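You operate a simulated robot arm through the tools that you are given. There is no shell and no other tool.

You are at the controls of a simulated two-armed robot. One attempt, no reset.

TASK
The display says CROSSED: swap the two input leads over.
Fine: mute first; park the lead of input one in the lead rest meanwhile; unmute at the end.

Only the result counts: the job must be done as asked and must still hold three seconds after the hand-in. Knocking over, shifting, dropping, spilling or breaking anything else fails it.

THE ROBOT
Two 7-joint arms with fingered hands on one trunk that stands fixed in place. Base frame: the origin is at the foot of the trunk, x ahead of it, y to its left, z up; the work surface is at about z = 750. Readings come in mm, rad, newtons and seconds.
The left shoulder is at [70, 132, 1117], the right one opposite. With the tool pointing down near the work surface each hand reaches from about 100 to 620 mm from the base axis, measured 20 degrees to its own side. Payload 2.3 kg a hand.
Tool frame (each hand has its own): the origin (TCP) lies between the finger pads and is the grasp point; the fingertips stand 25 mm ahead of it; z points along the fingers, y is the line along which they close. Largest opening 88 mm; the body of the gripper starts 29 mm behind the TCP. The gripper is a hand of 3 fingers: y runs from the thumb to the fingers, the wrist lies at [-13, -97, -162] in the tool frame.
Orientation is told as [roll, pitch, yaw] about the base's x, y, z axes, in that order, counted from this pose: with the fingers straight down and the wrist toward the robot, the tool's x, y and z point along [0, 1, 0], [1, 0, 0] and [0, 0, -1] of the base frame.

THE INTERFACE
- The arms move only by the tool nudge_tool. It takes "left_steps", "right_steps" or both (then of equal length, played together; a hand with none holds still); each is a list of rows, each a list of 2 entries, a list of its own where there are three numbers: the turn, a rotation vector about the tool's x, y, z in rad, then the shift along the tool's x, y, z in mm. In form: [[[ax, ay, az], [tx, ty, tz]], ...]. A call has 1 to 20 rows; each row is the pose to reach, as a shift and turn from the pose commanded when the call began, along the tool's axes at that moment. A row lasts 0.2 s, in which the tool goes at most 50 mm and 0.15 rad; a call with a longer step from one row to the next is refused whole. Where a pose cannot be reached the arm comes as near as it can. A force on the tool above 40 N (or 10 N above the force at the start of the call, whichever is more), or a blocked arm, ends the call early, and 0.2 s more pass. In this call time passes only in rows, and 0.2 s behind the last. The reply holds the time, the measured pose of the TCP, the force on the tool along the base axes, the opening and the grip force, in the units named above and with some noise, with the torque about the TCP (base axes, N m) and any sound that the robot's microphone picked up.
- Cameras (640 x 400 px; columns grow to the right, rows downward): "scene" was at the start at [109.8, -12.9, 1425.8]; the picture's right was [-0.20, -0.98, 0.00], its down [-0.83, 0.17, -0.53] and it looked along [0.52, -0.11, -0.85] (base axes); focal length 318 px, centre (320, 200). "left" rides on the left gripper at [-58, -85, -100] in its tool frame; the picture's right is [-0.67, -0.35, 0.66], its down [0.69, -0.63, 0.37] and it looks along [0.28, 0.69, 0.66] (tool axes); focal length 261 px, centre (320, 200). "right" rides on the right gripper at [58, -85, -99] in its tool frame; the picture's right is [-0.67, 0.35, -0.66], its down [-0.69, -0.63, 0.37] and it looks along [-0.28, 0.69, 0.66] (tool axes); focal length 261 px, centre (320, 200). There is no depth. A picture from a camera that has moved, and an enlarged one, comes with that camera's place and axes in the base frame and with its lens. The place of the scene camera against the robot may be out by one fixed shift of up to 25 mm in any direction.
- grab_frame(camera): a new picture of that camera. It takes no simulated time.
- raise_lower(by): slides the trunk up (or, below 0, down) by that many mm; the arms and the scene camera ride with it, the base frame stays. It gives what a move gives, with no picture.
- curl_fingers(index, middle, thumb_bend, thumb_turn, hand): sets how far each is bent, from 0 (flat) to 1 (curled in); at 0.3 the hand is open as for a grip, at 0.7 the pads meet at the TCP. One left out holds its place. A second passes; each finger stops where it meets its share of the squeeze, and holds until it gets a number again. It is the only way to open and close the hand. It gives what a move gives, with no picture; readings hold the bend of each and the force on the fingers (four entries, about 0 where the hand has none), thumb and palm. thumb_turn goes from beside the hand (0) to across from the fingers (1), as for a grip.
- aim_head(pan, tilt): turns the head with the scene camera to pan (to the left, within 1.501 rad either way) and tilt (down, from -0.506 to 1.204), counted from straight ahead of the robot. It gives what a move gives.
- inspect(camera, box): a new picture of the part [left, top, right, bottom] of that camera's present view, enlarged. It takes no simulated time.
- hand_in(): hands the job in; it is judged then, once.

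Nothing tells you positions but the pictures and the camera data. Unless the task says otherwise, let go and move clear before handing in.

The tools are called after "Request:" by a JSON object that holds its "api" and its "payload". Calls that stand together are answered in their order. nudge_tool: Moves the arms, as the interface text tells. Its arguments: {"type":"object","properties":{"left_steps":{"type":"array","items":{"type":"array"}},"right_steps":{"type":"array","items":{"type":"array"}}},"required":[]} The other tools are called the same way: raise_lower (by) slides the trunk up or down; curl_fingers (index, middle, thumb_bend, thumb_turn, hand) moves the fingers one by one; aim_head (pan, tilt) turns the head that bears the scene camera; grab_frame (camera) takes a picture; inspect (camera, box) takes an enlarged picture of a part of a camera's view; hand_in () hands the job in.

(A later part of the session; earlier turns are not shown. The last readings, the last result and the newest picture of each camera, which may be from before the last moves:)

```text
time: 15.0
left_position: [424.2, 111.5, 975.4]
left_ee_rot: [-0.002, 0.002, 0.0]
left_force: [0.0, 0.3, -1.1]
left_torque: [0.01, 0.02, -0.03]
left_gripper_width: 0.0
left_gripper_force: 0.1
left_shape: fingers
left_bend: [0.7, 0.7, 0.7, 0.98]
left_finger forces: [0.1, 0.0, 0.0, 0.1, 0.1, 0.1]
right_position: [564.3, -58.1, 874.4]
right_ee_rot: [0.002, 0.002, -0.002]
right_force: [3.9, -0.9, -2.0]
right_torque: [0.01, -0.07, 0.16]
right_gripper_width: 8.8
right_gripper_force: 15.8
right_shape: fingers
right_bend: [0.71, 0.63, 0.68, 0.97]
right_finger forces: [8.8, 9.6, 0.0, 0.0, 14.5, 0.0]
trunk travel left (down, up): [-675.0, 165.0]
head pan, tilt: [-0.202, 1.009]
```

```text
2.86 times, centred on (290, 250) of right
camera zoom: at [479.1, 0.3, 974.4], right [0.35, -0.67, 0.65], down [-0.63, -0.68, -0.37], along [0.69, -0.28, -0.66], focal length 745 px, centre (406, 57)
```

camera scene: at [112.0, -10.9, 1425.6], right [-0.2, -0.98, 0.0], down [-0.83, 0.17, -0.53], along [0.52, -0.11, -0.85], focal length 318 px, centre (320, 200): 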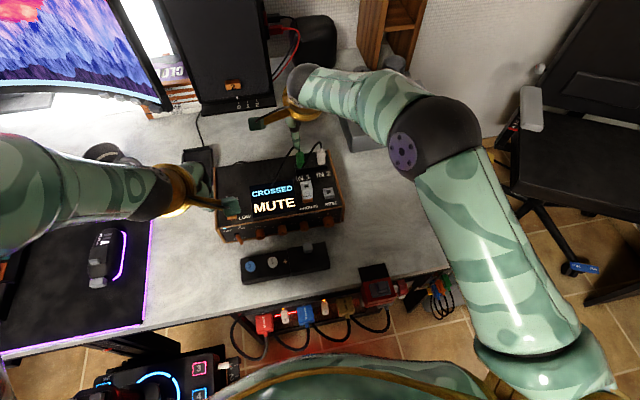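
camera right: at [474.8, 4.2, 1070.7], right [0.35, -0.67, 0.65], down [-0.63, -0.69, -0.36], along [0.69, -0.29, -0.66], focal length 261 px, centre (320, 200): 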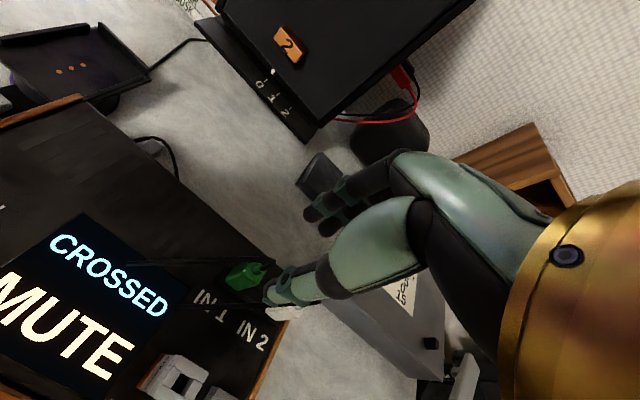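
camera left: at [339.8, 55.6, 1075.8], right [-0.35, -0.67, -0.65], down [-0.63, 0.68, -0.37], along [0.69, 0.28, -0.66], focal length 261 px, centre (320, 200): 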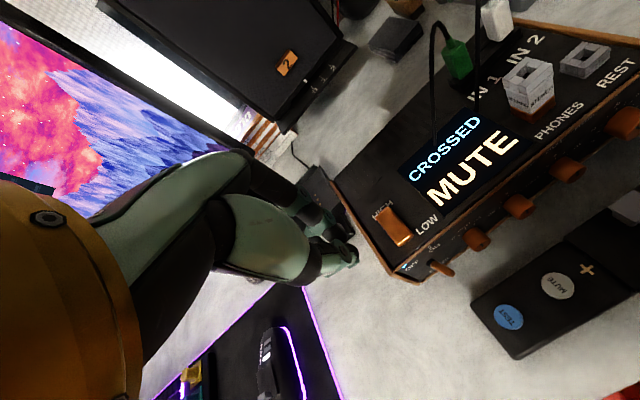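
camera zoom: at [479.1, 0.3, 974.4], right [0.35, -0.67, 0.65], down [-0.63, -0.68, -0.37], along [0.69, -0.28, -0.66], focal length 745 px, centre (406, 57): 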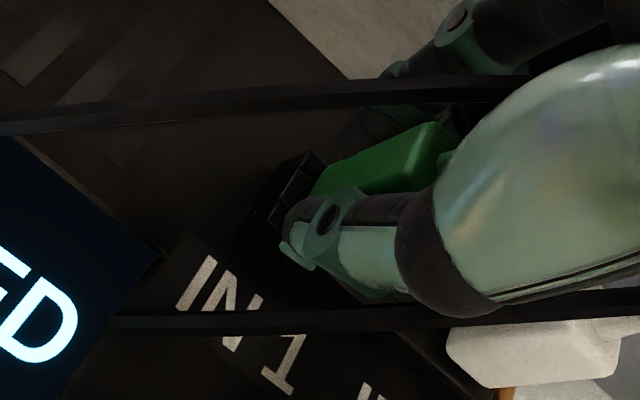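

The index bent deeper (0.71) than the middle (0.63), so the plug may be gripped off-centre. I'll look closer before pulling.

Request:
{"api": "inspect", "payload": {"camera": "left", "box": [425, 40, 485, 90]}}

Request:
{"api": "inspect", "payload": {"camera": "right", "box": [260, 200, 350, 290]}}

Request:
{"api": "inspect", "payload": {"camera": "scene", "box": [280, 140, 330, 180]}}

```text
8.00 times, centred on (455, 65) of left
camera zoom: at [340.1, 53.5, 1075.6], right [-0.35, -0.67, -0.65], down [-0.63, 0.69, -0.36], along [0.69, 0.29, -0.66], focal length 2085 px, centre (-760, 1280)
```

zoom: 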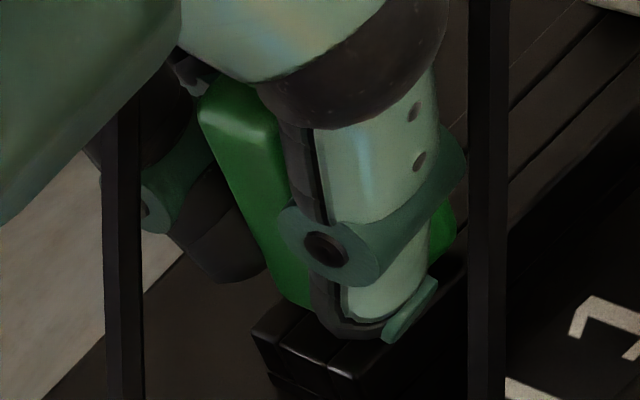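

```text
4.44 times, centred on (305, 245) of right
camera zoom: at [479.1, 0.3, 974.4], right [0.35, -0.67, 0.65], down [-0.63, -0.68, -0.37], along [0.69, -0.28, -0.66], focal length 1158 px, centre (387, 0)
```

zoom: 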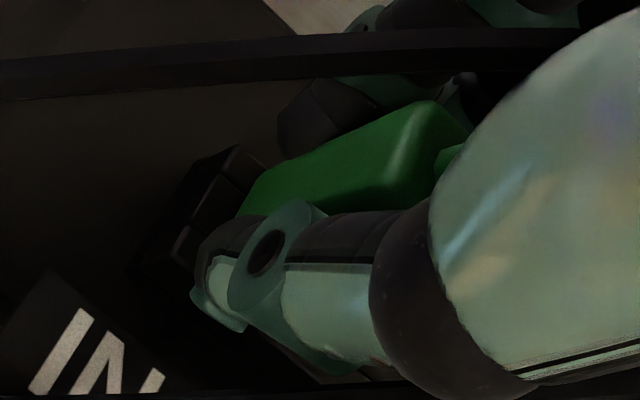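

```text
10.00 times, centred on (305, 160) of scene
camera zoom: at [112.5, -13.1, 1425.5], right [-0.2, -0.98, 0.0], down [-0.83, 0.17, -0.53], along [0.52, -0.11, -0.85], focal length 3182 px, centre (470, 600)
```

zoom: 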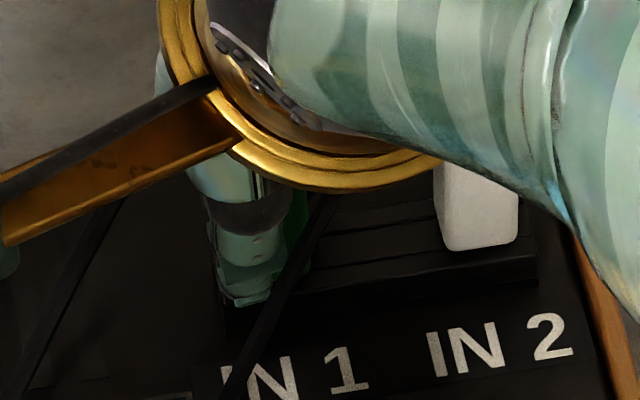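

The thumb sits a few mm too far to the left of the plug, so the index slips round its corner. I'll open, shift 4 mm to the right and 2 mm forward, and grip again.

Request:
{"api": "curl_fingers", "payload": {"hand": "right", "index": 0.56, "middle": 0.56, "thumb_bend": 0.58}}

Request:
{"api": "nudge_tool", "payload": {"right_steps": [[[0, 0, 0], [-4, 2, 0]]]}}

Request:
{"api": "inspect", "payload": {"camera": "left", "box": [425, 40, 485, 90]}}

Request:
{"api": "inspect", "payload": {"camera": "scene", "box": [280, 140, 330, 180]}}

Request:
{"api": "inspect", "payload": {"camera": "right", "box": [260, 200, 350, 290]}}

```text
time: 16.0
left_position: [422.0, 111.4, 977.0]
left_ee_rot: [0.0, 0.0, -0.001]
left_force: [0.9, 0.8, -0.6]
left_torque: [0.01, 0.02, 0.02]
left_gripper_width: 0.0
left_gripper_force: 0.0
left_shape: fingers
left_bend: [0.7, 0.7, 0.7, 0.98]
left_finger forces: [0.1, 0.1, 0.1, 0.1, 0.0, 0.0]
right_position: [562.9, -57.9, 875.3]
right_ee_rot: [0.002, 0.001, -0.001]
right_force: [-0.2, 0.5, 0.2]
right_torque: [0.02, -0.02, 0.01]
right_gripper_width: 26.9
right_gripper_force: 0.1
right_shape: fingers
right_bend: [0.56, 0.56, 0.57, 0.97]
right_finger forces: [0.1, 0.0, 0.1, 0.0, 0.1, 0.1]
trunk travel left (down, up): [-675.0, 165.0]
head pan, tilt: [-0.202, 1.009]
```

```text
time: 16.4
left_position: [422.4, 113.1, 976.8]
left_ee_rot: [0.0, -0.001, -0.001]
left_force: [0.1, -0.1, 0.0]
left_torque: [-0.01, 0.01, 0.02]
left_gripper_width: 0.0
left_gripper_force: 0.1
left_shape: fingers
left_bend: [0.7, 0.7, 0.7, 0.98]
left_finger forces: [0.0, 0.0, 0.1, 0.0, 0.1, 0.1]
right_position: [565.1, -61.5, 876.7]
right_ee_rot: [0.004, 0.001, -0.003]
right_force: [0.1, -0.6, -0.4]
right_torque: [-0.01, -0.02, 0.0]
right_gripper_width: 26.6
right_gripper_force: 0.0
right_shape: fingers
right_bend: [0.56, 0.56, 0.57, 0.97]
right_finger forces: [0.1, 0.1, 0.1, 0.0, 0.0, 0.0]
trunk travel left (down, up): [-675.0, 165.0]
head pan, tilt: [-0.202, 1.009]
```

```text
8.00 times, centred on (455, 65) of left
camera zoom: at [338.2, 53.6, 1076.3], right [-0.35, -0.67, -0.66], down [-0.63, 0.69, -0.37], along [0.69, 0.28, -0.66], focal length 2085 px, centre (-760, 1280)
```

zoom: 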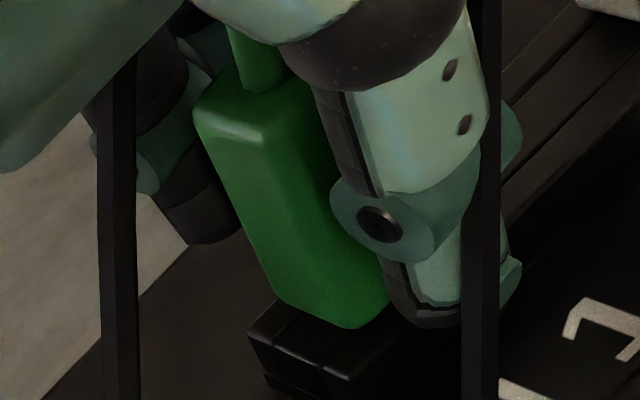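

```text
10.00 times, centred on (305, 160) of scene
camera zoom: at [110.0, -13.0, 1425.7], right [-0.2, -0.98, 0.0], down [-0.83, 0.17, -0.53], along [0.52, -0.11, -0.85], focal length 3182 px, centre (470, 600)
```

zoom: 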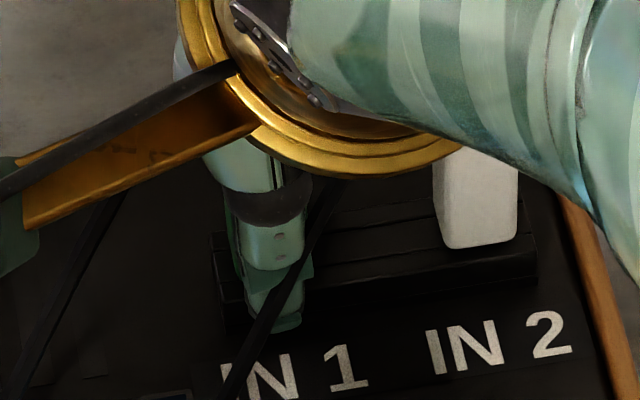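

```text
4.44 times, centred on (305, 245) of right
camera zoom: at [479.8, -3.4, 975.8], right [0.35, -0.67, 0.65], down [-0.63, -0.68, -0.37], along [0.69, -0.29, -0.66], focal length 1158 px, centre (387, 0)
```

zoom: 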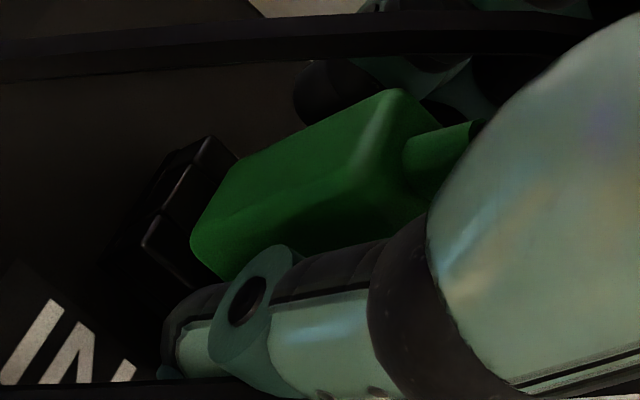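

The plug is straight again and the thumb now covers it centrally. I'll close in stages.

Request:
{"api": "curl_fingers", "payload": {"hand": "right", "index": 0.65, "middle": 0.65, "thumb_bend": 0.65}}

Request:
{"api": "curl_fingers", "payload": {"hand": "right", "index": 0.69, "middle": 0.69, "thumb_bend": 0.69}}

Request:
{"api": "inspect", "payload": {"camera": "left", "box": [425, 40, 485, 90]}}

Request:
{"api": "inspect", "payload": {"camera": "right", "box": [260, 200, 350, 290]}}

```text
time: 17.4
left_position: [422.6, 112.1, 977.9]
left_ee_rot: [-0.001, 0.001, 0.001]
left_force: [0.5, 0.1, -0.2]
left_torque: [0.01, -0.02, 0.01]
left_gripper_width: 0.0
left_gripper_force: 0.1
left_shape: fingers
left_bend: [0.7, 0.7, 0.7, 0.98]
left_finger forces: [0.0, 0.1, 0.0, 0.0, 0.0, 0.0]
right_position: [564.7, -62.2, 875.0]
right_ee_rot: [0.003, 0.002, 0.0]
right_force: [0.8, -0.4, 0.2]
right_torque: [0.01, 0.0, -0.03]
right_gripper_width: 12.6
right_gripper_force: 1.1
right_shape: fingers
right_bend: [0.63, 0.64, 0.63, 0.97]
right_finger forces: [1.1, 0.7, 0.1, 0.0, 0.9, 0.0]
trunk travel left (down, up): [-675.0, 165.0]
head pan, tilt: [-0.202, 1.009]
```

```text
time: 18.4
left_position: [422.9, 111.0, 977.4]
left_ee_rot: [0.0, 0.002, 0.0]
left_force: [-0.6, -0.7, -0.2]
left_torque: [0.01, 0.01, 0.02]
left_gripper_width: 0.1
left_gripper_force: 0.0
left_shape: fingers
left_bend: [0.7, 0.7, 0.7, 0.98]
left_finger forces: [0.1, 0.0, 0.1, 0.0, 0.1, 0.0]
right_position: [564.2, -62.2, 876.0]
right_ee_rot: [0.003, 0.003, -0.003]
right_force: [1.7, -0.6, 0.9]
right_torque: [-0.03, -0.06, 0.01]
right_gripper_width: 11.0
right_gripper_force: 5.4
right_shape: fingers
right_bend: [0.64, 0.66, 0.64, 0.97]
right_finger forces: [3.1, 2.6, 0.0, 0.1, 3.6, 0.0]
trunk travel left (down, up): [-675.0, 165.0]
head pan, tilt: [-0.202, 1.009]
```

```text
8.00 times, centred on (455, 65) of left
camera zoom: at [338.8, 53.4, 1076.1], right [-0.35, -0.67, -0.66], down [-0.63, 0.69, -0.37], along [0.69, 0.29, -0.66], focal length 2085 px, centre (-760, 1280)
```

zoom: 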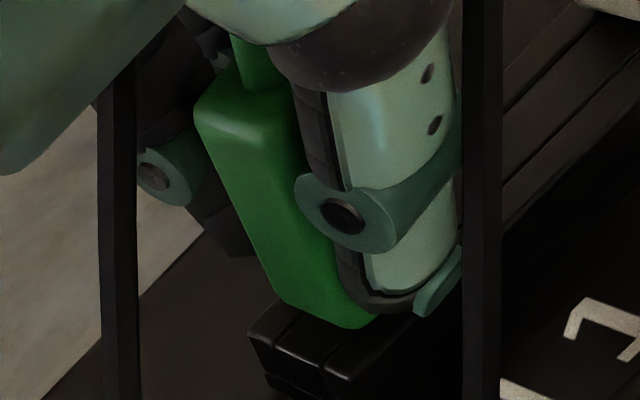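

```text
4.44 times, centred on (305, 245) of right
camera zoom: at [480.2, -3.4, 975.4], right [0.35, -0.67, 0.65], down [-0.63, -0.68, -0.37], along [0.69, -0.28, -0.66], focal length 1158 px, centre (387, 0)
```

zoom: 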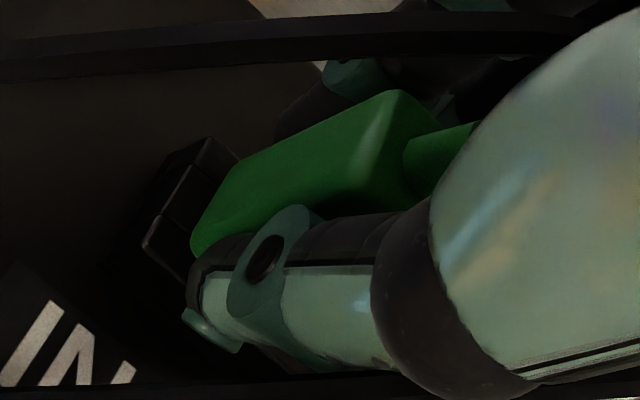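

Contacts are now nearly symmetric; the middle goes only slightly deeper. I'll do one last 1.5 mm shift back left, then squeeze fully.

Request:
{"api": "curl_fingers", "payload": {"hand": "right", "index": 0.6, "middle": 0.6, "thumb_bend": 0.6}}

Request:
{"api": "nudge_tool", "payload": {"right_steps": [[[0, 0, 0], [1.5, 0, 1]]]}}

Request:
{"api": "curl_fingers", "payload": {"hand": "right", "index": 0.68, "middle": 0.68, "thumb_bend": 0.68}}

Request:
{"api": "curl_fingers", "payload": {"hand": "right", "index": 0.8, "middle": 0.8, "thumb_bend": 0.8}}

Request:
{"api": "inspect", "payload": {"camera": "left", "box": [425, 40, 485, 90]}}

Request:
{"api": "inspect", "payload": {"camera": "right", "box": [260, 200, 350, 290]}}

```text
time: 19.4
left_position: [422.8, 112.3, 978.0]
left_ee_rot: [0.0, 0.0, 0.0]
left_force: [0.0, 0.9, -0.1]
left_torque: [0.02, 0.0, -0.01]
left_gripper_width: 0.0
left_gripper_force: 0.1
left_shape: fingers
left_bend: [0.7, 0.7, 0.7, 0.98]
left_finger forces: [0.1, 0.0, 0.0, 0.0, 0.0, 0.1]
right_position: [564.7, -61.2, 875.5]
right_ee_rot: [0.001, 0.0, -0.002]
right_force: [-0.2, -0.2, 0.8]
right_torque: [0.0, -0.02, 0.01]
right_gripper_width: 19.1
right_gripper_force: 0.0
right_shape: fingers
right_bend: [0.6, 0.6, 0.6, 0.97]
right_finger forces: [0.0, 0.0, 0.0, 0.0, 0.1, 0.0]
trunk travel left (down, up): [-675.0, 165.0]
head pan, tilt: [-0.202, 1.009]
```

```text
time: 19.8
left_position: [422.1, 111.7, 977.6]
left_ee_rot: [-0.002, 0.001, 0.0]
left_force: [-0.3, 1.0, -0.6]
left_torque: [0.01, -0.02, 0.01]
left_gripper_width: 0.0
left_gripper_force: 0.0
left_shape: fingers
left_bend: [0.7, 0.7, 0.7, 0.98]
left_finger forces: [0.0, 0.0, 0.1, 0.0, 0.0, 0.0]
right_position: [564.1, -60.3, 874.1]
right_ee_rot: [0.002, 0.001, 0.0]
right_force: [0.1, -0.2, 0.2]
right_torque: [-0.02, 0.03, 0.0]
right_gripper_width: 19.1
right_gripper_force: 0.0
right_shape: fingers
right_bend: [0.6, 0.6, 0.6, 0.97]
right_finger forces: [0.1, 0.0, 0.0, 0.0, 0.0, 0.0]
trunk travel left (down, up): [-675.0, 165.0]
head pan, tilt: [-0.202, 1.009]
```

```text
time: 20.8
left_position: [422.8, 111.3, 977.1]
left_ee_rot: [0.0, 0.002, -0.001]
left_force: [0.3, 0.6, 0.5]
left_torque: [-0.01, 0.04, 0.0]
left_gripper_width: 0.0
left_gripper_force: 0.0
left_shape: fingers
left_bend: [0.7, 0.7, 0.7, 0.98]
left_finger forces: [0.0, 0.0, 0.1, 0.0, 0.1, 0.1]
right_position: [564.3, -60.7, 873.9]
right_ee_rot: [0.001, 0.002, -0.002]
right_force: [1.5, -0.9, -0.9]
right_torque: [0.0, -0.02, 0.03]
right_gripper_width: 11.0
right_gripper_force: 4.2
right_shape: fingers
right_bend: [0.64, 0.65, 0.64, 0.97]
right_finger forces: [2.4, 2.4, 0.0, 0.0, 3.1, 0.1]
trunk travel left (down, up): [-675.0, 165.0]
head pan, tilt: [-0.202, 1.009]
```

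```text
time: 21.8
left_position: [424.0, 110.6, 976.8]
left_ee_rot: [0.0, 0.003, -0.001]
left_force: [0.0, -0.2, 0.0]
left_torque: [-0.01, 0.0, -0.02]
left_gripper_width: 0.2
left_gripper_force: 0.0
left_shape: fingers
left_bend: [0.7, 0.7, 0.7, 0.98]
left_finger forces: [0.1, 0.0, 0.1, 0.0, 0.0, 0.1]
right_position: [566.0, -61.2, 873.5]
right_ee_rot: [0.003, 0.004, -0.001]
right_force: [1.6, -3.0, -3.8]
right_torque: [-0.06, 0.04, 0.09]
right_gripper_width: 8.7
right_gripper_force: 16.0
right_shape: fingers
right_bend: [0.72, 0.65, 0.66, 0.97]
right_finger forces: [8.5, 9.0, 0.0, 0.1, 15.8, 0.0]
trunk travel left (down, up): [-675.0, 165.0]
head pan, tilt: [-0.202, 1.009]
```

```text
8.00 times, centred on (455, 65) of left
camera zoom: at [339.8, 52.7, 1075.7], right [-0.35, -0.67, -0.66], down [-0.63, 0.69, -0.36], along [0.69, 0.29, -0.66], focal length 2085 px, centre (-760, 1280)
```

zoom: 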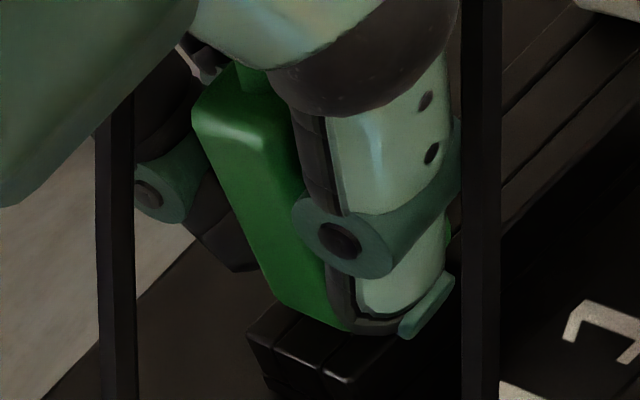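

```text
4.44 times, centred on (305, 245) of right
camera zoom: at [481.2, -3.0, 972.9], right [0.35, -0.67, 0.65], down [-0.63, -0.68, -0.37], along [0.69, -0.28, -0.66], focal length 1158 px, centre (387, 0)
```

zoom: 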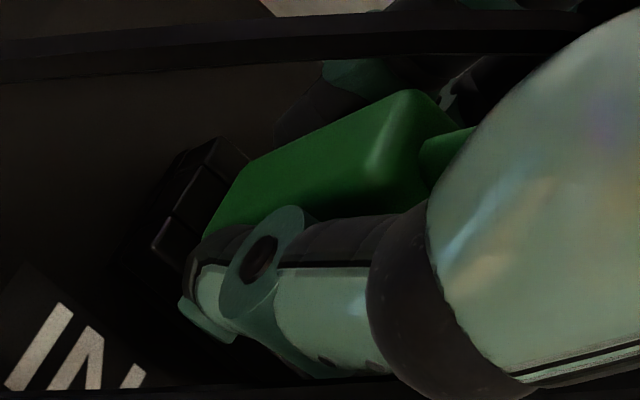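

The index slips around the plug's left edge when squeezed hard, because the two fingers straddle the plug's width. I'll reopen, shift 2 mm right, and look for a stable moderate squeeze.

Request:
{"api": "curl_fingers", "payload": {"hand": "right", "index": 0.59, "middle": 0.59, "thumb_bend": 0.6}}

Request:
{"api": "nudge_tool", "payload": {"right_steps": [[[0, 0, 0], [-2.5, 0, 0]]]}}

Request:
{"api": "curl_fingers", "payload": {"hand": "right", "index": 0.68, "middle": 0.68, "thumb_bend": 0.68}}

Request:
{"api": "curl_fingers", "payload": {"hand": "right", "index": 0.72, "middle": 0.72, "thumb_bend": 0.72}}

Request:
{"api": "inspect", "payload": {"camera": "left", "box": [425, 40, 485, 90]}}

```text
time: 22.8
left_position: [422.5, 111.8, 977.6]
left_ee_rot: [0.001, 0.001, 0.001]
left_force: [1.1, 0.5, -0.7]
left_torque: [0.01, 0.01, 0.03]
left_gripper_width: 0.3
left_gripper_force: 0.0
left_shape: fingers
left_bend: [0.7, 0.7, 0.7, 0.98]
left_finger forces: [0.0, 0.0, 0.1, 0.0, 0.1, 0.1]
right_position: [564.6, -61.1, 873.2]
right_ee_rot: [0.001, 0.001, -0.003]
right_force: [-0.2, 0.1, -0.2]
right_torque: [0.02, -0.01, 0.0]
right_gripper_width: 20.2
right_gripper_force: 0.0
right_shape: fingers
right_bend: [0.59, 0.59, 0.6, 0.97]
right_finger forces: [0.0, 0.0, 0.0, 0.1, 0.0, 0.0]
trunk travel left (down, up): [-675.0, 165.0]
head pan, tilt: [-0.202, 1.009]
```

```text
time: 23.2
left_position: [422.7, 111.2, 977.3]
left_ee_rot: [0.001, -0.001, 0.0]
left_force: [-0.3, -0.2, -0.5]
left_torque: [0.01, 0.0, 0.0]
left_gripper_width: 0.2
left_gripper_force: 0.1
left_shape: fingers
left_bend: [0.7, 0.7, 0.7, 0.98]
left_finger forces: [0.0, 0.0, 0.0, 0.0, 0.1, 0.0]
right_position: [564.0, -63.1, 874.0]
right_ee_rot: [0.003, -0.001, -0.002]
right_force: [0.1, -0.2, 0.1]
right_torque: [-0.01, 0.0, -0.02]
right_gripper_width: 20.2
right_gripper_force: 0.1
right_shape: fingers
right_bend: [0.59, 0.59, 0.6, 0.97]
right_finger forces: [0.0, 0.0, 0.0, 0.0, 0.1, 0.0]
trunk travel left (down, up): [-675.0, 165.0]
head pan, tilt: [-0.202, 1.009]
```

```text
time: 24.2
left_position: [423.6, 110.5, 978.0]
left_ee_rot: [-0.001, -0.001, -0.001]
left_force: [0.2, 0.0, -0.2]
left_torque: [0.07, 0.0, 0.0]
left_gripper_width: 0.0
left_gripper_force: 0.1
left_shape: fingers
left_bend: [0.7, 0.7, 0.7, 0.98]
left_finger forces: [0.1, 0.0, 0.1, 0.0, 0.1, 0.0]
right_position: [564.8, -63.5, 872.9]
right_ee_rot: [0.002, 0.002, 0.0]
right_force: [0.3, -0.4, 0.1]
right_torque: [0.01, -0.03, 0.04]
right_gripper_width: 11.3
right_gripper_force: 3.0
right_shape: fingers
right_bend: [0.64, 0.67, 0.64, 0.97]
right_finger forces: [2.5, 1.0, 0.0, 0.0, 2.9, 0.0]
trunk travel left (down, up): [-675.0, 165.0]
head pan, tilt: [-0.202, 1.009]
```

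```text
time: 25.2
left_position: [423.1, 113.0, 977.7]
left_ee_rot: [-0.002, -0.001, -0.001]
left_force: [-0.1, -0.3, -0.3]
left_torque: [-0.01, 0.02, 0.01]
left_gripper_width: 0.0
left_gripper_force: 0.1
left_shape: fingers
left_bend: [0.7, 0.7, 0.7, 0.98]
left_finger forces: [0.0, 0.1, 0.0, 0.0, 0.1, 0.0]
right_position: [564.4, -64.0, 873.0]
right_ee_rot: [0.001, 0.003, -0.001]
right_force: [0.5, -1.6, -1.5]
right_torque: [-0.06, -0.02, 0.02]
right_gripper_width: 10.0
right_gripper_force: 7.3
right_shape: fingers
right_bend: [0.62, 0.71, 0.65, 0.97]
right_finger forces: [6.1, 1.8, 0.0, 0.0, 6.5, 0.0]
trunk travel left (down, up): [-675.0, 165.0]
head pan, tilt: [-0.202, 1.009]
```

```text
8.00 times, centred on (455, 65) of left
camera zoom: at [338.7, 53.2, 1076.1], right [-0.35, -0.67, -0.66], down [-0.63, 0.69, -0.37], along [0.69, 0.29, -0.66], focal length 2085 px, centre (-760, 1280)
```

zoom: 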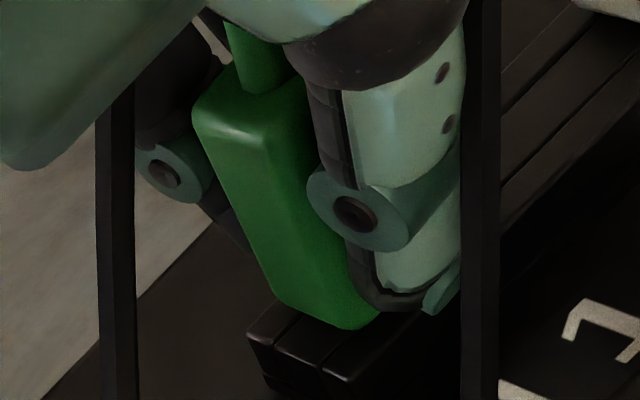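

The plug's centre is near y ≈ -62. Straddling it with two fingers is touchy, so I'll try a clean index–thumb pinch: middle kept open, hand shifted so index and thumb overlap on the plug.

Request:
{"api": "curl_fingers", "payload": {"hand": "right", "index": 0.59, "middle": 0.55, "thumb_bend": 0.6}}

Request:
{"api": "nudge_tool", "payload": {"right_steps": [[[0, 0, 0], [-2, 0, 0]]]}}

Request:
{"api": "curl_fingers", "payload": {"hand": "right", "index": 0.68, "thumb_bend": 0.68}}

Request:
{"api": "curl_fingers", "payload": {"hand": "right", "index": 0.75, "thumb_bend": 0.75}}

Request:
{"api": "inspect", "payload": {"camera": "left", "box": [425, 40, 485, 90]}}

Request:
{"api": "inspect", "payload": {"camera": "right", "box": [250, 180, 350, 290]}}

```text
time: 26.2
left_position: [422.8, 111.9, 976.9]
left_ee_rot: [0.0, 0.002, -0.001]
left_force: [0.6, -0.5, -0.6]
left_torque: [-0.02, -0.01, 0.0]
left_gripper_width: 0.1
left_gripper_force: 0.0
left_shape: fingers
left_bend: [0.7, 0.7, 0.7, 0.98]
left_finger forces: [0.0, 0.1, 0.1, 0.0, 0.1, 0.0]
right_position: [564.4, -62.6, 874.2]
right_ee_rot: [0.002, 0.002, -0.003]
right_force: [0.0, -0.9, 0.8]
right_torque: [0.0, -0.04, -0.01]
right_gripper_width: 20.5
right_gripper_force: 0.0
right_shape: fingers
right_bend: [0.59, 0.55, 0.6, 0.97]
right_finger forces: [0.0, 0.1, 0.0, 0.0, 0.0, 0.0]
trunk travel left (down, up): [-675.0, 165.0]
head pan, tilt: [-0.202, 1.009]
```

```text
time: 26.6
left_position: [422.1, 111.2, 976.5]
left_ee_rot: [-0.001, 0.0, -0.001]
left_force: [-1.2, -0.4, -0.9]
left_torque: [0.02, -0.02, 0.01]
left_gripper_width: 0.0
left_gripper_force: 0.1
left_shape: fingers
left_bend: [0.7, 0.7, 0.7, 0.98]
left_finger forces: [0.0, 0.0, 0.1, 0.0, 0.0, 0.1]
right_position: [563.8, -65.2, 874.4]
right_ee_rot: [0.002, 0.004, -0.002]
right_force: [-0.2, -0.2, 0.1]
right_torque: [0.01, -0.01, -0.01]
right_gripper_width: 20.3
right_gripper_force: 0.0
right_shape: fingers
right_bend: [0.59, 0.55, 0.6, 0.97]
right_finger forces: [0.1, 0.1, 0.1, 0.0, 0.1, 0.0]
trunk travel left (down, up): [-675.0, 165.0]
head pan, tilt: [-0.202, 1.009]
```

```text
time: 27.6
left_position: [423.5, 111.3, 977.7]
left_ee_rot: [0.0, -0.001, 0.001]
left_force: [-0.8, 0.5, 0.4]
left_torque: [0.04, -0.04, 0.01]
left_gripper_width: 0.2
left_gripper_force: 0.1
left_shape: fingers
left_bend: [0.7, 0.7, 0.7, 0.98]
left_finger forces: [0.0, 0.0, 0.0, 0.1, 0.0, 0.1]
right_position: [564.3, -64.8, 874.3]
right_ee_rot: [0.003, 0.0, -0.001]
right_force: [0.0, 0.5, -0.3]
right_torque: [0.01, 0.01, 0.05]
right_gripper_width: 11.2
right_gripper_force: 3.1
right_shape: fingers
right_bend: [0.64, 0.55, 0.65, 0.97]
right_finger forces: [2.7, 0.0, 0.0, 0.0, 2.6, 0.0]
trunk travel left (down, up): [-675.0, 165.0]
head pan, tilt: [-0.202, 1.009]
```

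```text
time: 28.6
left_position: [423.2, 111.4, 977.3]
left_ee_rot: [0.0, 0.001, 0.0]
left_force: [-0.1, -0.9, 0.6]
left_torque: [-0.04, -0.03, 0.0]
left_gripper_width: 0.1
left_gripper_force: 0.0
left_shape: fingers
left_bend: [0.7, 0.7, 0.7, 0.98]
left_finger forces: [0.0, 0.0, 0.0, 0.0, 0.0, 0.0]
right_position: [565.0, -65.9, 872.7]
right_ee_rot: [0.001, 0.002, -0.001]
right_force: [-0.9, -1.0, -3.5]
right_torque: [-0.04, 0.04, 0.0]
right_gripper_width: 9.5
right_gripper_force: 8.6
right_shape: fingers
right_bend: [0.71, 0.55, 0.66, 0.97]
right_finger forces: [8.2, 0.0, 0.0, 0.1, 9.4, 0.0]
trunk travel left (down, up): [-675.0, 165.0]
head pan, tilt: [-0.202, 1.009]
```

```text
8.00 times, centred on (455, 65) of left
camera zoom: at [338.6, 53.5, 1076.1], right [-0.35, -0.67, -0.66], down [-0.63, 0.69, -0.37], along [0.69, 0.29, -0.66], focal length 2085 px, centre (-760, 1280)
```

zoom: 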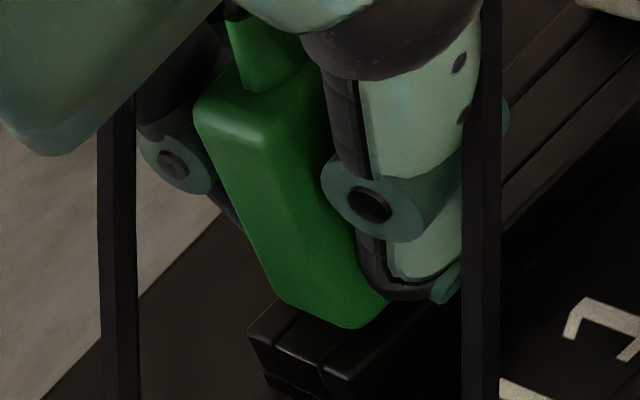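

```text
3.64 times, centred on (300, 235) of right
camera zoom: at [479.7, -6.8, 973.5], right [0.35, -0.67, 0.65], down [-0.63, -0.68, -0.37], along [0.69, -0.28, -0.66], focal length 948 px, centre (393, 73)
```

zoom: 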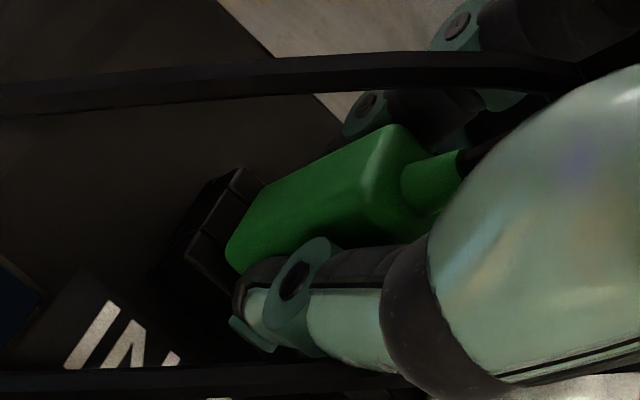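

The plug stays straight with an 8–9 N index–thumb pinch. I'll try a gentle pull of a few mm.

Request:
{"api": "nudge_tool", "payload": {"right_steps": [[[0, 0, 0], [0, 0, -1.5]], [[0, 0, 0], [0, 0, -3]], [[0, 0, 0], [0, 0, -4.5]], [[0, 0, 0], [0, 0, -6]]]}}

Request:
{"api": "inspect", "payload": {"camera": "left", "box": [425, 40, 485, 90]}}

Request:
{"api": "inspect", "payload": {"camera": "right", "box": [250, 180, 350, 290]}}

```text
time: 29.6
left_position: [422.3, 112.1, 976.8]
left_ee_rot: [0.001, -0.001, 0.0]
left_force: [0.2, -0.2, 0.0]
left_torque: [-0.01, -0.01, -0.01]
left_gripper_width: 0.1
left_gripper_force: 0.0
left_shape: fingers
left_bend: [0.7, 0.7, 0.7, 0.98]
left_finger forces: [0.0, 0.0, 0.0, 0.0, 0.1, 0.1]
right_position: [565.4, -64.5, 881.0]
right_ee_rot: [0.002, 0.0, -0.002]
right_force: [-1.2, 0.2, 0.7]
right_torque: [0.0, 0.0, -0.03]
right_gripper_width: 9.1
right_gripper_force: 9.9
right_shape: fingers
right_bend: [0.72, 0.55, 0.66, 0.97]
right_finger forces: [9.8, 0.0, 0.0, 0.0, 9.8, 0.0]
trunk travel left (down, up): [-675.0, 165.0]
head pan, tilt: [-0.202, 1.009]
```

```text
8.00 times, centred on (455, 65) of left
camera zoom: at [338.3, 53.8, 1076.2], right [-0.35, -0.67, -0.66], down [-0.63, 0.68, -0.37], along [0.69, 0.28, -0.66], focal length 2085 px, centre (-760, 1280)
```

zoom: 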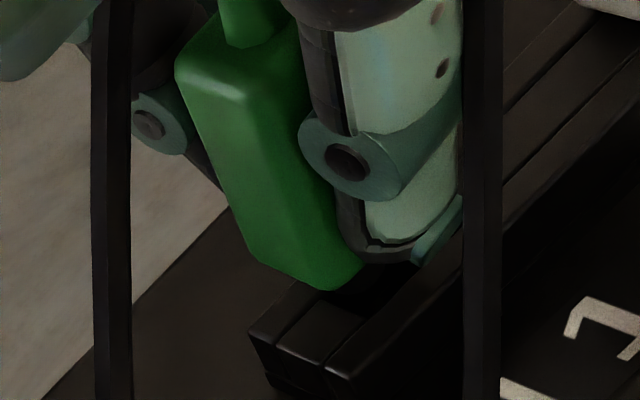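

```text
3.64 times, centred on (300, 235) of right
camera zoom: at [480.6, -6.7, 980.3], right [0.35, -0.67, 0.65], down [-0.63, -0.68, -0.37], along [0.69, -0.28, -0.66], focal length 948 px, centre (393, 73)
```

zoom: 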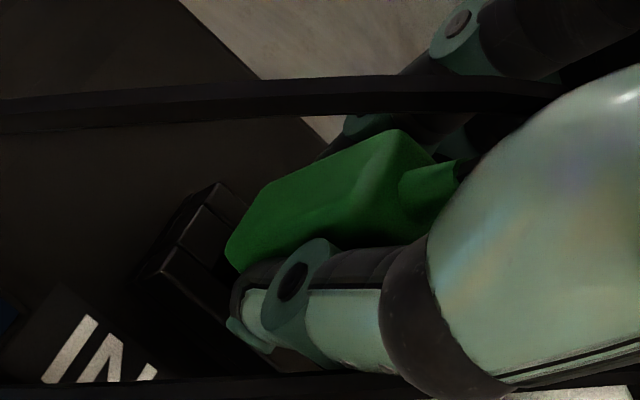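

The plug comes up with the hand, straight and with little resistance. I'll lift it clear slowly and watch what the cable does.

Request:
{"api": "nudge_tool", "payload": {"right_steps": [[[0, 0, 0], [0, 0, -5]], [[0, 0, 0], [0, 0, -10]], [[0, 0, 0], [0, 0, -15]], [[0, 0, 0], [0, 0, -20]], [[0, 0, 0], [0, 0, -26]], [[0, 0, 0], [0, 0, -32]], [[0, 0, 0], [0, 0, -38]], [[0, 0, 0], [0, 0, -44]]]}}

Request:
{"api": "grab_frame", "payload": {"camera": "left"}}

Request:
{"api": "grab_frame", "payload": {"camera": "right"}}

Request:
{"api": "inspect", "payload": {"camera": "scene", "box": [230, 100, 360, 220]}}

```text
time: 31.4
left_position: [423.5, 112.5, 977.7]
left_ee_rot: [0.001, 0.003, 0.0]
left_force: [-0.1, -0.5, -0.2]
left_torque: [0.03, 0.0, -0.01]
left_gripper_width: 0.0
left_gripper_force: 0.0
left_shape: fingers
left_bend: [0.7, 0.7, 0.7, 0.98]
left_finger forces: [0.0, 0.0, 0.0, 0.1, 0.0, 0.0]
right_position: [564.6, -64.9, 924.6]
right_ee_rot: [0.002, 0.002, -0.002]
right_force: [0.1, 0.2, -0.5]
right_torque: [0.01, 0.0, -0.04]
right_gripper_width: 9.3
right_gripper_force: 9.9
right_shape: fingers
right_bend: [0.72, 0.55, 0.66, 0.97]
right_finger forces: [9.9, 0.0, 0.0, 0.0, 9.9, 0.0]
trunk travel left (down, up): [-675.0, 165.0]
head pan, tilt: [-0.202, 1.009]
```

```text
taken
camera left: at [338.1, 53.8, 1076.3], right [-0.35, -0.67, -0.66], down [-0.63, 0.68, -0.37], along [0.69, 0.28, -0.66], focal length 261 px, centre (320, 200)
```

left: 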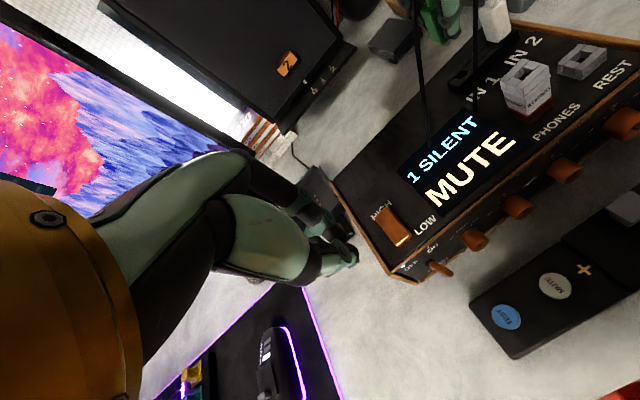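

```text
taken
camera right: at [479.7, -7.3, 1023.6], right [0.35, -0.67, 0.65], down [-0.63, -0.68, -0.37], along [0.69, -0.28, -0.66], focal length 261 px, centre (320, 200)
```

right: 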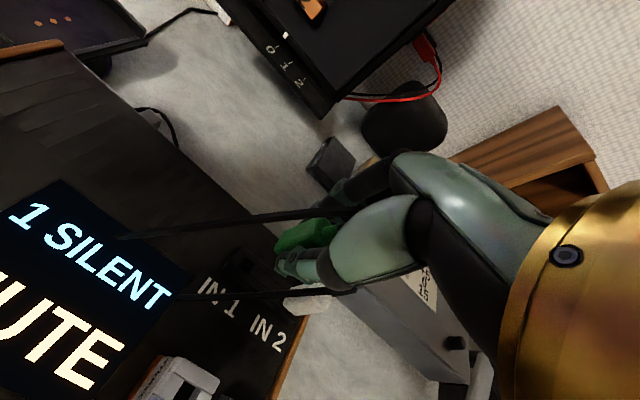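

```text
3.33 times, centred on (295, 160) of scene
camera zoom: at [109.9, -12.7, 1425.8], right [-0.2, -0.98, 0.0], down [-0.83, 0.17, -0.53], along [0.52, -0.11, -0.85], focal length 1061 px, centre (403, 333)
```

zoom: 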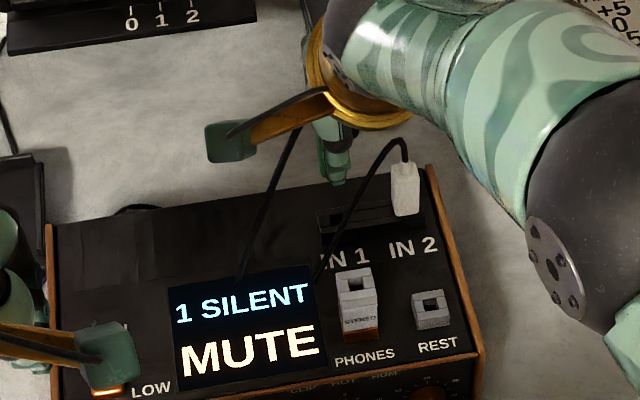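

The display reads "1 SILENT / MUTE", and the cable simply follows from a fixed anchor. REST is about (-78, -46) mm from IN 1. I'll rise a bit, go back clear of the white plug, then over REST.

Request:
{"api": "nudge_tool", "payload": {"right_steps": [[[0, 0, 0], [0, 0, -10]], [[0, 0, 0], [0, 0, -20]], [[0, 0, 0], [0, -12, -20]], [[0, 0, 0], [0, -26, -20]], [[0, 0, 0], [0, -42, -20]], [[0, 0, 0], [-12, -54, -20]], [[0, 0, 0], [-24, -66, -20]], [[0, 0, 0], [-36, -74, -20]], [[0, 0, 0], [-46, -78, -20]]]}}

Request:
{"api": "grab_frame", "payload": {"camera": "left"}}

Request:
{"api": "grab_frame", "payload": {"camera": "right"}}

Request:
{"api": "inspect", "payload": {"camera": "scene", "box": [230, 100, 360, 220]}}

```text
time: 33.4
left_position: [422.4, 111.5, 977.8]
left_ee_rot: [-0.001, 0.0, 0.001]
left_force: [0.2, 0.0, 0.2]
left_torque: [0.01, 0.01, 0.01]
left_gripper_width: 0.0
left_gripper_force: 0.0
left_shape: fingers
left_bend: [0.7, 0.7, 0.7, 0.98]
left_finger forces: [0.1, 0.1, 0.1, 0.0, 0.0, 0.1]
right_position: [485.7, -111.7, 943.3]
right_ee_rot: [0.003, 0.001, -0.003]
right_force: [-1.1, 0.2, -0.5]
right_torque: [-0.04, 0.01, 0.01]
right_gripper_width: 9.1
right_gripper_force: 10.2
right_shape: fingers
right_bend: [0.72, 0.55, 0.66, 0.97]
right_finger forces: [10.1, 0.1, 0.0, 0.1, 9.9, 0.0]
trunk travel left (down, up): [-675.0, 165.0]
head pan, tilt: [-0.202, 1.009]
```

```text
taken
camera left: at [338.1, 53.4, 1076.3], right [-0.35, -0.67, -0.66], down [-0.63, 0.69, -0.37], along [0.69, 0.29, -0.66], focal length 261 px, centre (320, 200)
```

left: 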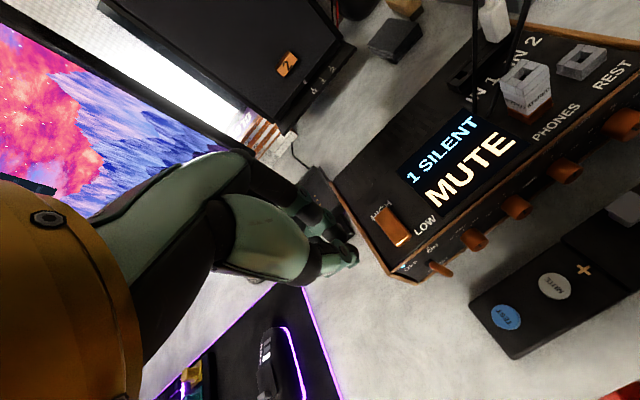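

```text
taken
camera right: at [400.7, -53.4, 1043.3], right [0.35, -0.67, 0.65], down [-0.63, -0.68, -0.37], along [0.69, -0.28, -0.66], focal length 261 px, centre (320, 200)
```

right: 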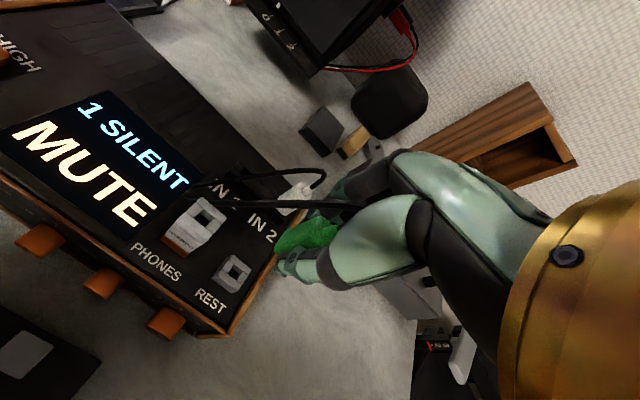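

```text
3.33 times, centred on (295, 160) of scene
camera zoom: at [109.9, -13.2, 1425.8], right [-0.2, -0.98, 0.0], down [-0.83, 0.17, -0.53], along [0.52, -0.11, -0.85], focal length 1061 px, centre (403, 333)
```

zoom: 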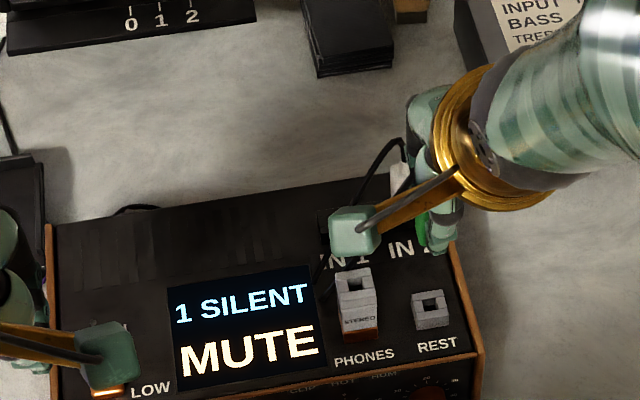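

The plug is nearly over REST. I'll zoom in to refine the alignment.

Request:
{"api": "inspect", "payload": {"camera": "right", "box": [180, 180, 340, 310]}}

Request:
{"api": "inspect", "payload": {"camera": "left", "box": [540, 20, 640, 100]}}

Request:
{"api": "inspect", "payload": {"camera": "scene", "box": [295, 140, 355, 210]}}

```text
3.08 times, centred on (260, 245) of right
camera zoom: at [400.7, -53.4, 1043.3], right [0.35, -0.67, 0.65], down [-0.63, -0.68, -0.37], along [0.69, -0.28, -0.66], focal length 802 px, centre (505, 62)
```

zoom: 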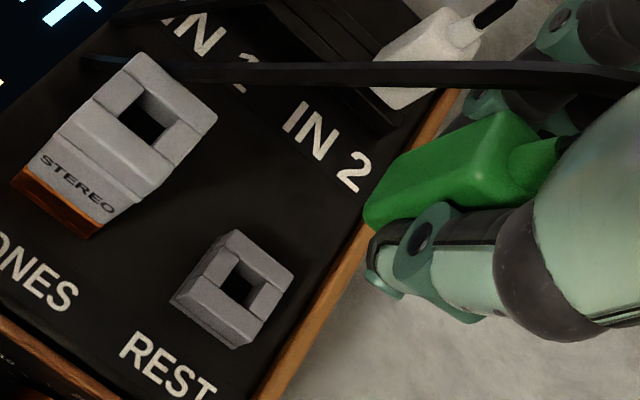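

```text
5.00 times, centred on (590, 60) of left
camera zoom: at [338.1, 53.4, 1076.3], right [-0.35, -0.67, -0.66], down [-0.63, 0.69, -0.37], along [0.69, 0.29, -0.66], focal length 1303 px, centre (-1030, 900)
```

zoom: 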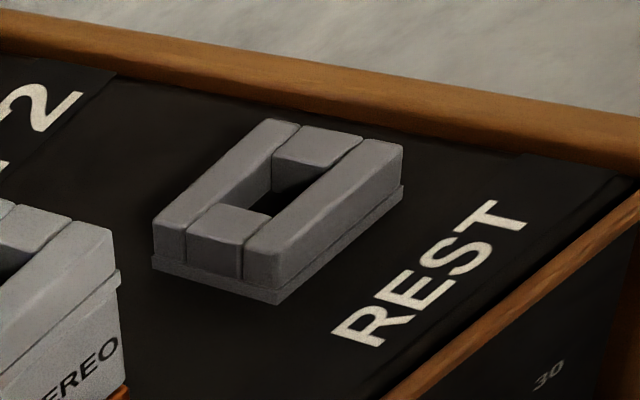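

```text
5.71 times, centred on (325, 175) of scene
camera zoom: at [109.9, -13.2, 1425.8], right [-0.2, -0.98, 0.0], down [-0.83, 0.17, -0.53], along [0.52, -0.11, -0.85], focal length 1818 px, centre (291, 343)
```

zoom: 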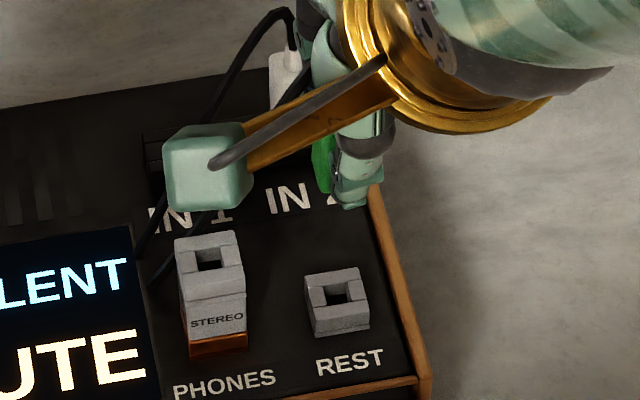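

I need to know what the underside of the plug looks like compared with the REST hole. Zooming in tighter.

Request:
{"api": "inspect", "payload": {"camera": "right", "box": [262, 205, 322, 260]}}

Request:
{"api": "inspect", "payload": {"camera": "right", "box": [215, 230, 265, 275]}}

Request:
{"api": "inspect", "payload": {"camera": "left", "box": [440, 30, 540, 110]}}

Request:
{"api": "inspect", "payload": {"camera": "scene", "box": [290, 125, 350, 165]}}

```text
7.27 times, centred on (292, 232) of right
camera zoom: at [400.7, -53.4, 1043.3], right [0.35, -0.67, 0.65], down [-0.63, -0.68, -0.37], along [0.69, -0.28, -0.66], focal length 1896 px, centre (524, -36)
```

zoom: 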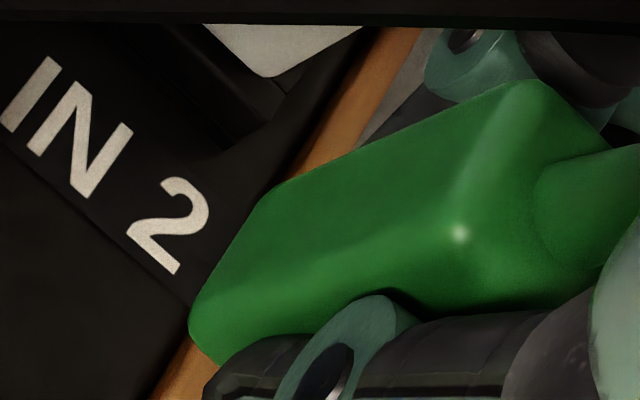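

```text
8.89 times, centred on (240, 252) of right
camera zoom: at [400.7, -53.4, 1043.3], right [0.35, -0.67, 0.65], down [-0.63, -0.68, -0.37], along [0.69, -0.28, -0.66], focal length 2317 px, centre (1031, -267)
```

zoom: 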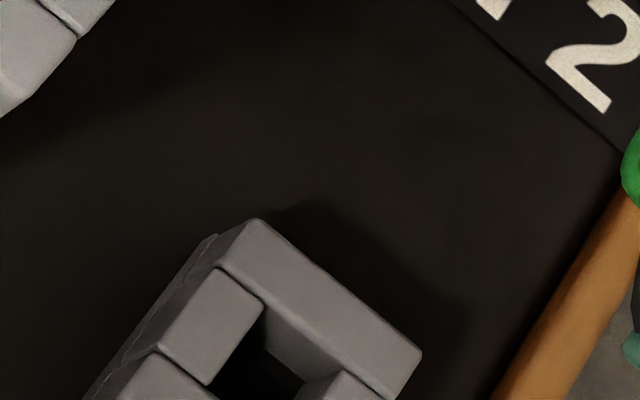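

```text
5.00 times, centred on (490, 70) of left
camera zoom: at [338.1, 53.4, 1076.3], right [-0.35, -0.67, -0.66], down [-0.63, 0.69, -0.37], along [0.69, 0.29, -0.66], focal length 1303 px, centre (-530, 850)
```

zoom: 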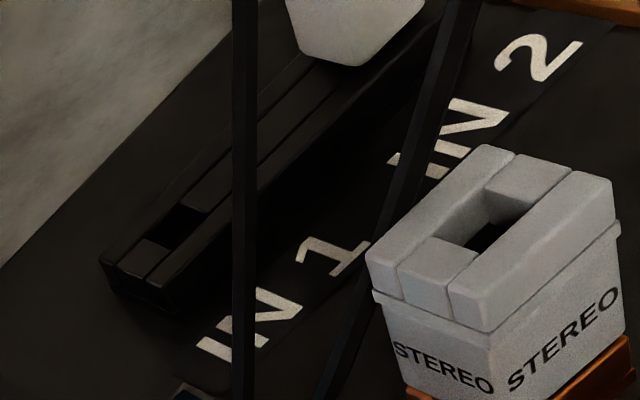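

```text
10.00 times, centred on (320, 145) of scene
camera zoom: at [109.9, -13.2, 1425.8], right [-0.2, -0.98, 0.0], down [-0.83, 0.17, -0.53], along [0.52, -0.11, -0.85], focal length 3182 px, centre (320, 750)
```

zoom: 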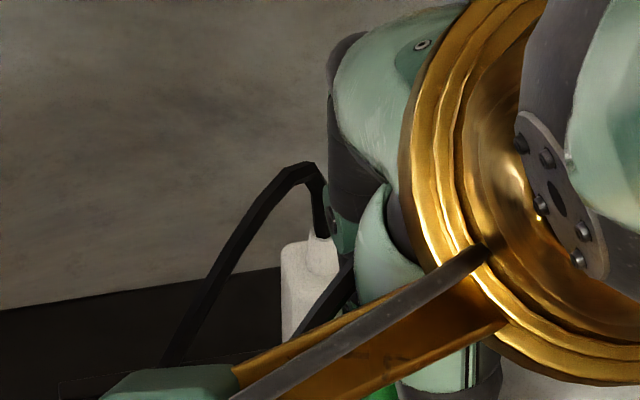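

IN 1 has a square hole like REST's, so the plug must have a hidden peg. From the hand-frame geometry, the plug and the REST hole line up within about 1 mm. I'll lower part way and check again.

Request:
{"api": "nudge_tool", "payload": {"right_steps": [[[0, 0, 0], [0, 0, 10]], [[0, 0, 0], [0, 0, 20]], [[0, 0, 0], [0, 0, 30]], [[0, 0, 0], [0, 0, 40]]]}}

Request:
{"api": "inspect", "payload": {"camera": "right", "box": [210, 190, 330, 300]}}

Request:
{"api": "inspect", "payload": {"camera": "left", "box": [520, 0, 640, 100]}}

Request:
{"api": "inspect", "payload": {"camera": "scene", "box": [295, 140, 355, 210]}}

```text
time: 34.4
left_position: [423.3, 112.2, 977.3]
left_ee_rot: [0.001, -0.002, 0.0]
left_force: [-0.4, -0.1, -0.3]
left_torque: [-0.01, 0.01, -0.03]
left_gripper_width: 0.2
left_gripper_force: 0.1
left_shape: fingers
left_bend: [0.7, 0.7, 0.7, 0.98]
left_finger forces: [0.1, 0.0, 0.0, 0.1, 0.1, 0.1]
right_position: [486.1, -111.1, 904.8]
right_ee_rot: [0.002, 0.003, 0.0]
right_force: [-0.5, 0.2, -0.4]
right_torque: [0.01, 0.05, 0.03]
right_gripper_width: 9.1
right_gripper_force: 10.4
right_shape: fingers
right_bend: [0.72, 0.55, 0.66, 0.97]
right_finger forces: [10.1, 0.0, 0.0, 0.0, 10.1, 0.0]
trunk travel left (down, up): [-675.0, 165.0]
head pan, tilt: [-0.202, 1.009]
```

```text
3.64 times, centred on (270, 245) of right
camera zoom: at [401.8, -52.7, 1003.5], right [0.35, -0.67, 0.65], down [-0.63, -0.68, -0.37], along [0.69, -0.28, -0.66], focal length 948 px, centre (502, 36)
```

zoom: 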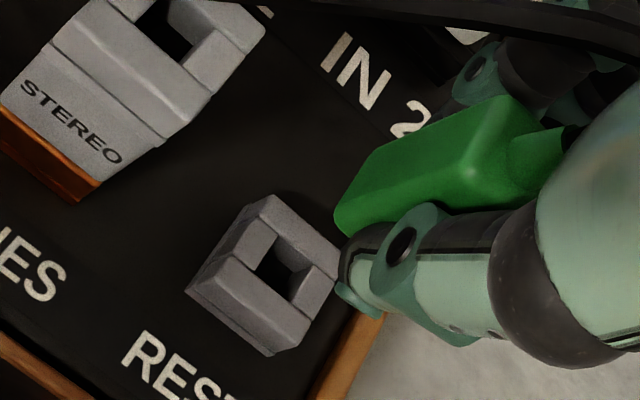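

```text
4.00 times, centred on (580, 50) of left
camera zoom: at [338.4, 53.8, 1076.2], right [-0.35, -0.67, -0.65], down [-0.63, 0.68, -0.37], along [0.69, 0.28, -0.66], focal length 1043 px, centre (-720, 800)
```

zoom: 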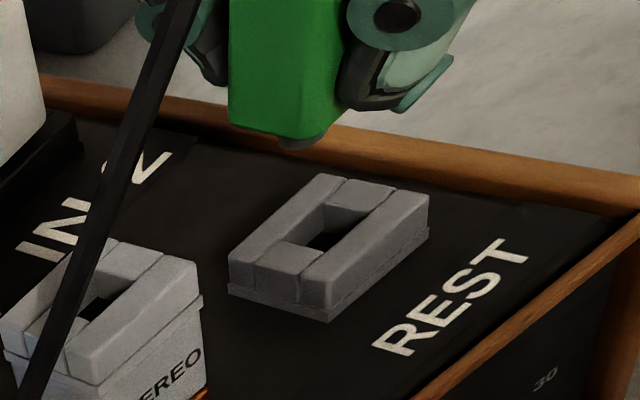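

```text
5.71 times, centred on (325, 175) of scene
camera zoom: at [110.3, -12.7, 1425.7], right [-0.2, -0.98, 0.0], down [-0.83, 0.17, -0.53], along [0.52, -0.11, -0.85], focal length 1818 px, centre (291, 343)
```

zoom: 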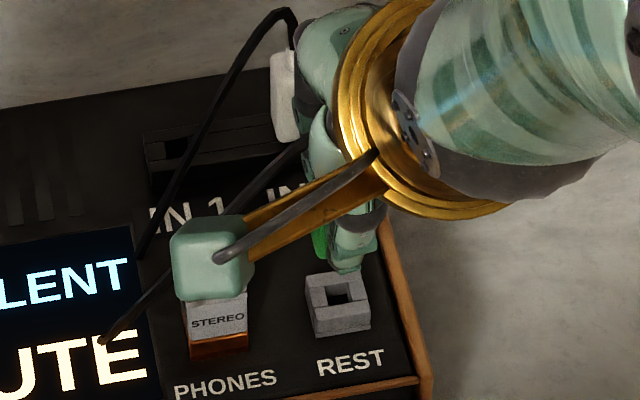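

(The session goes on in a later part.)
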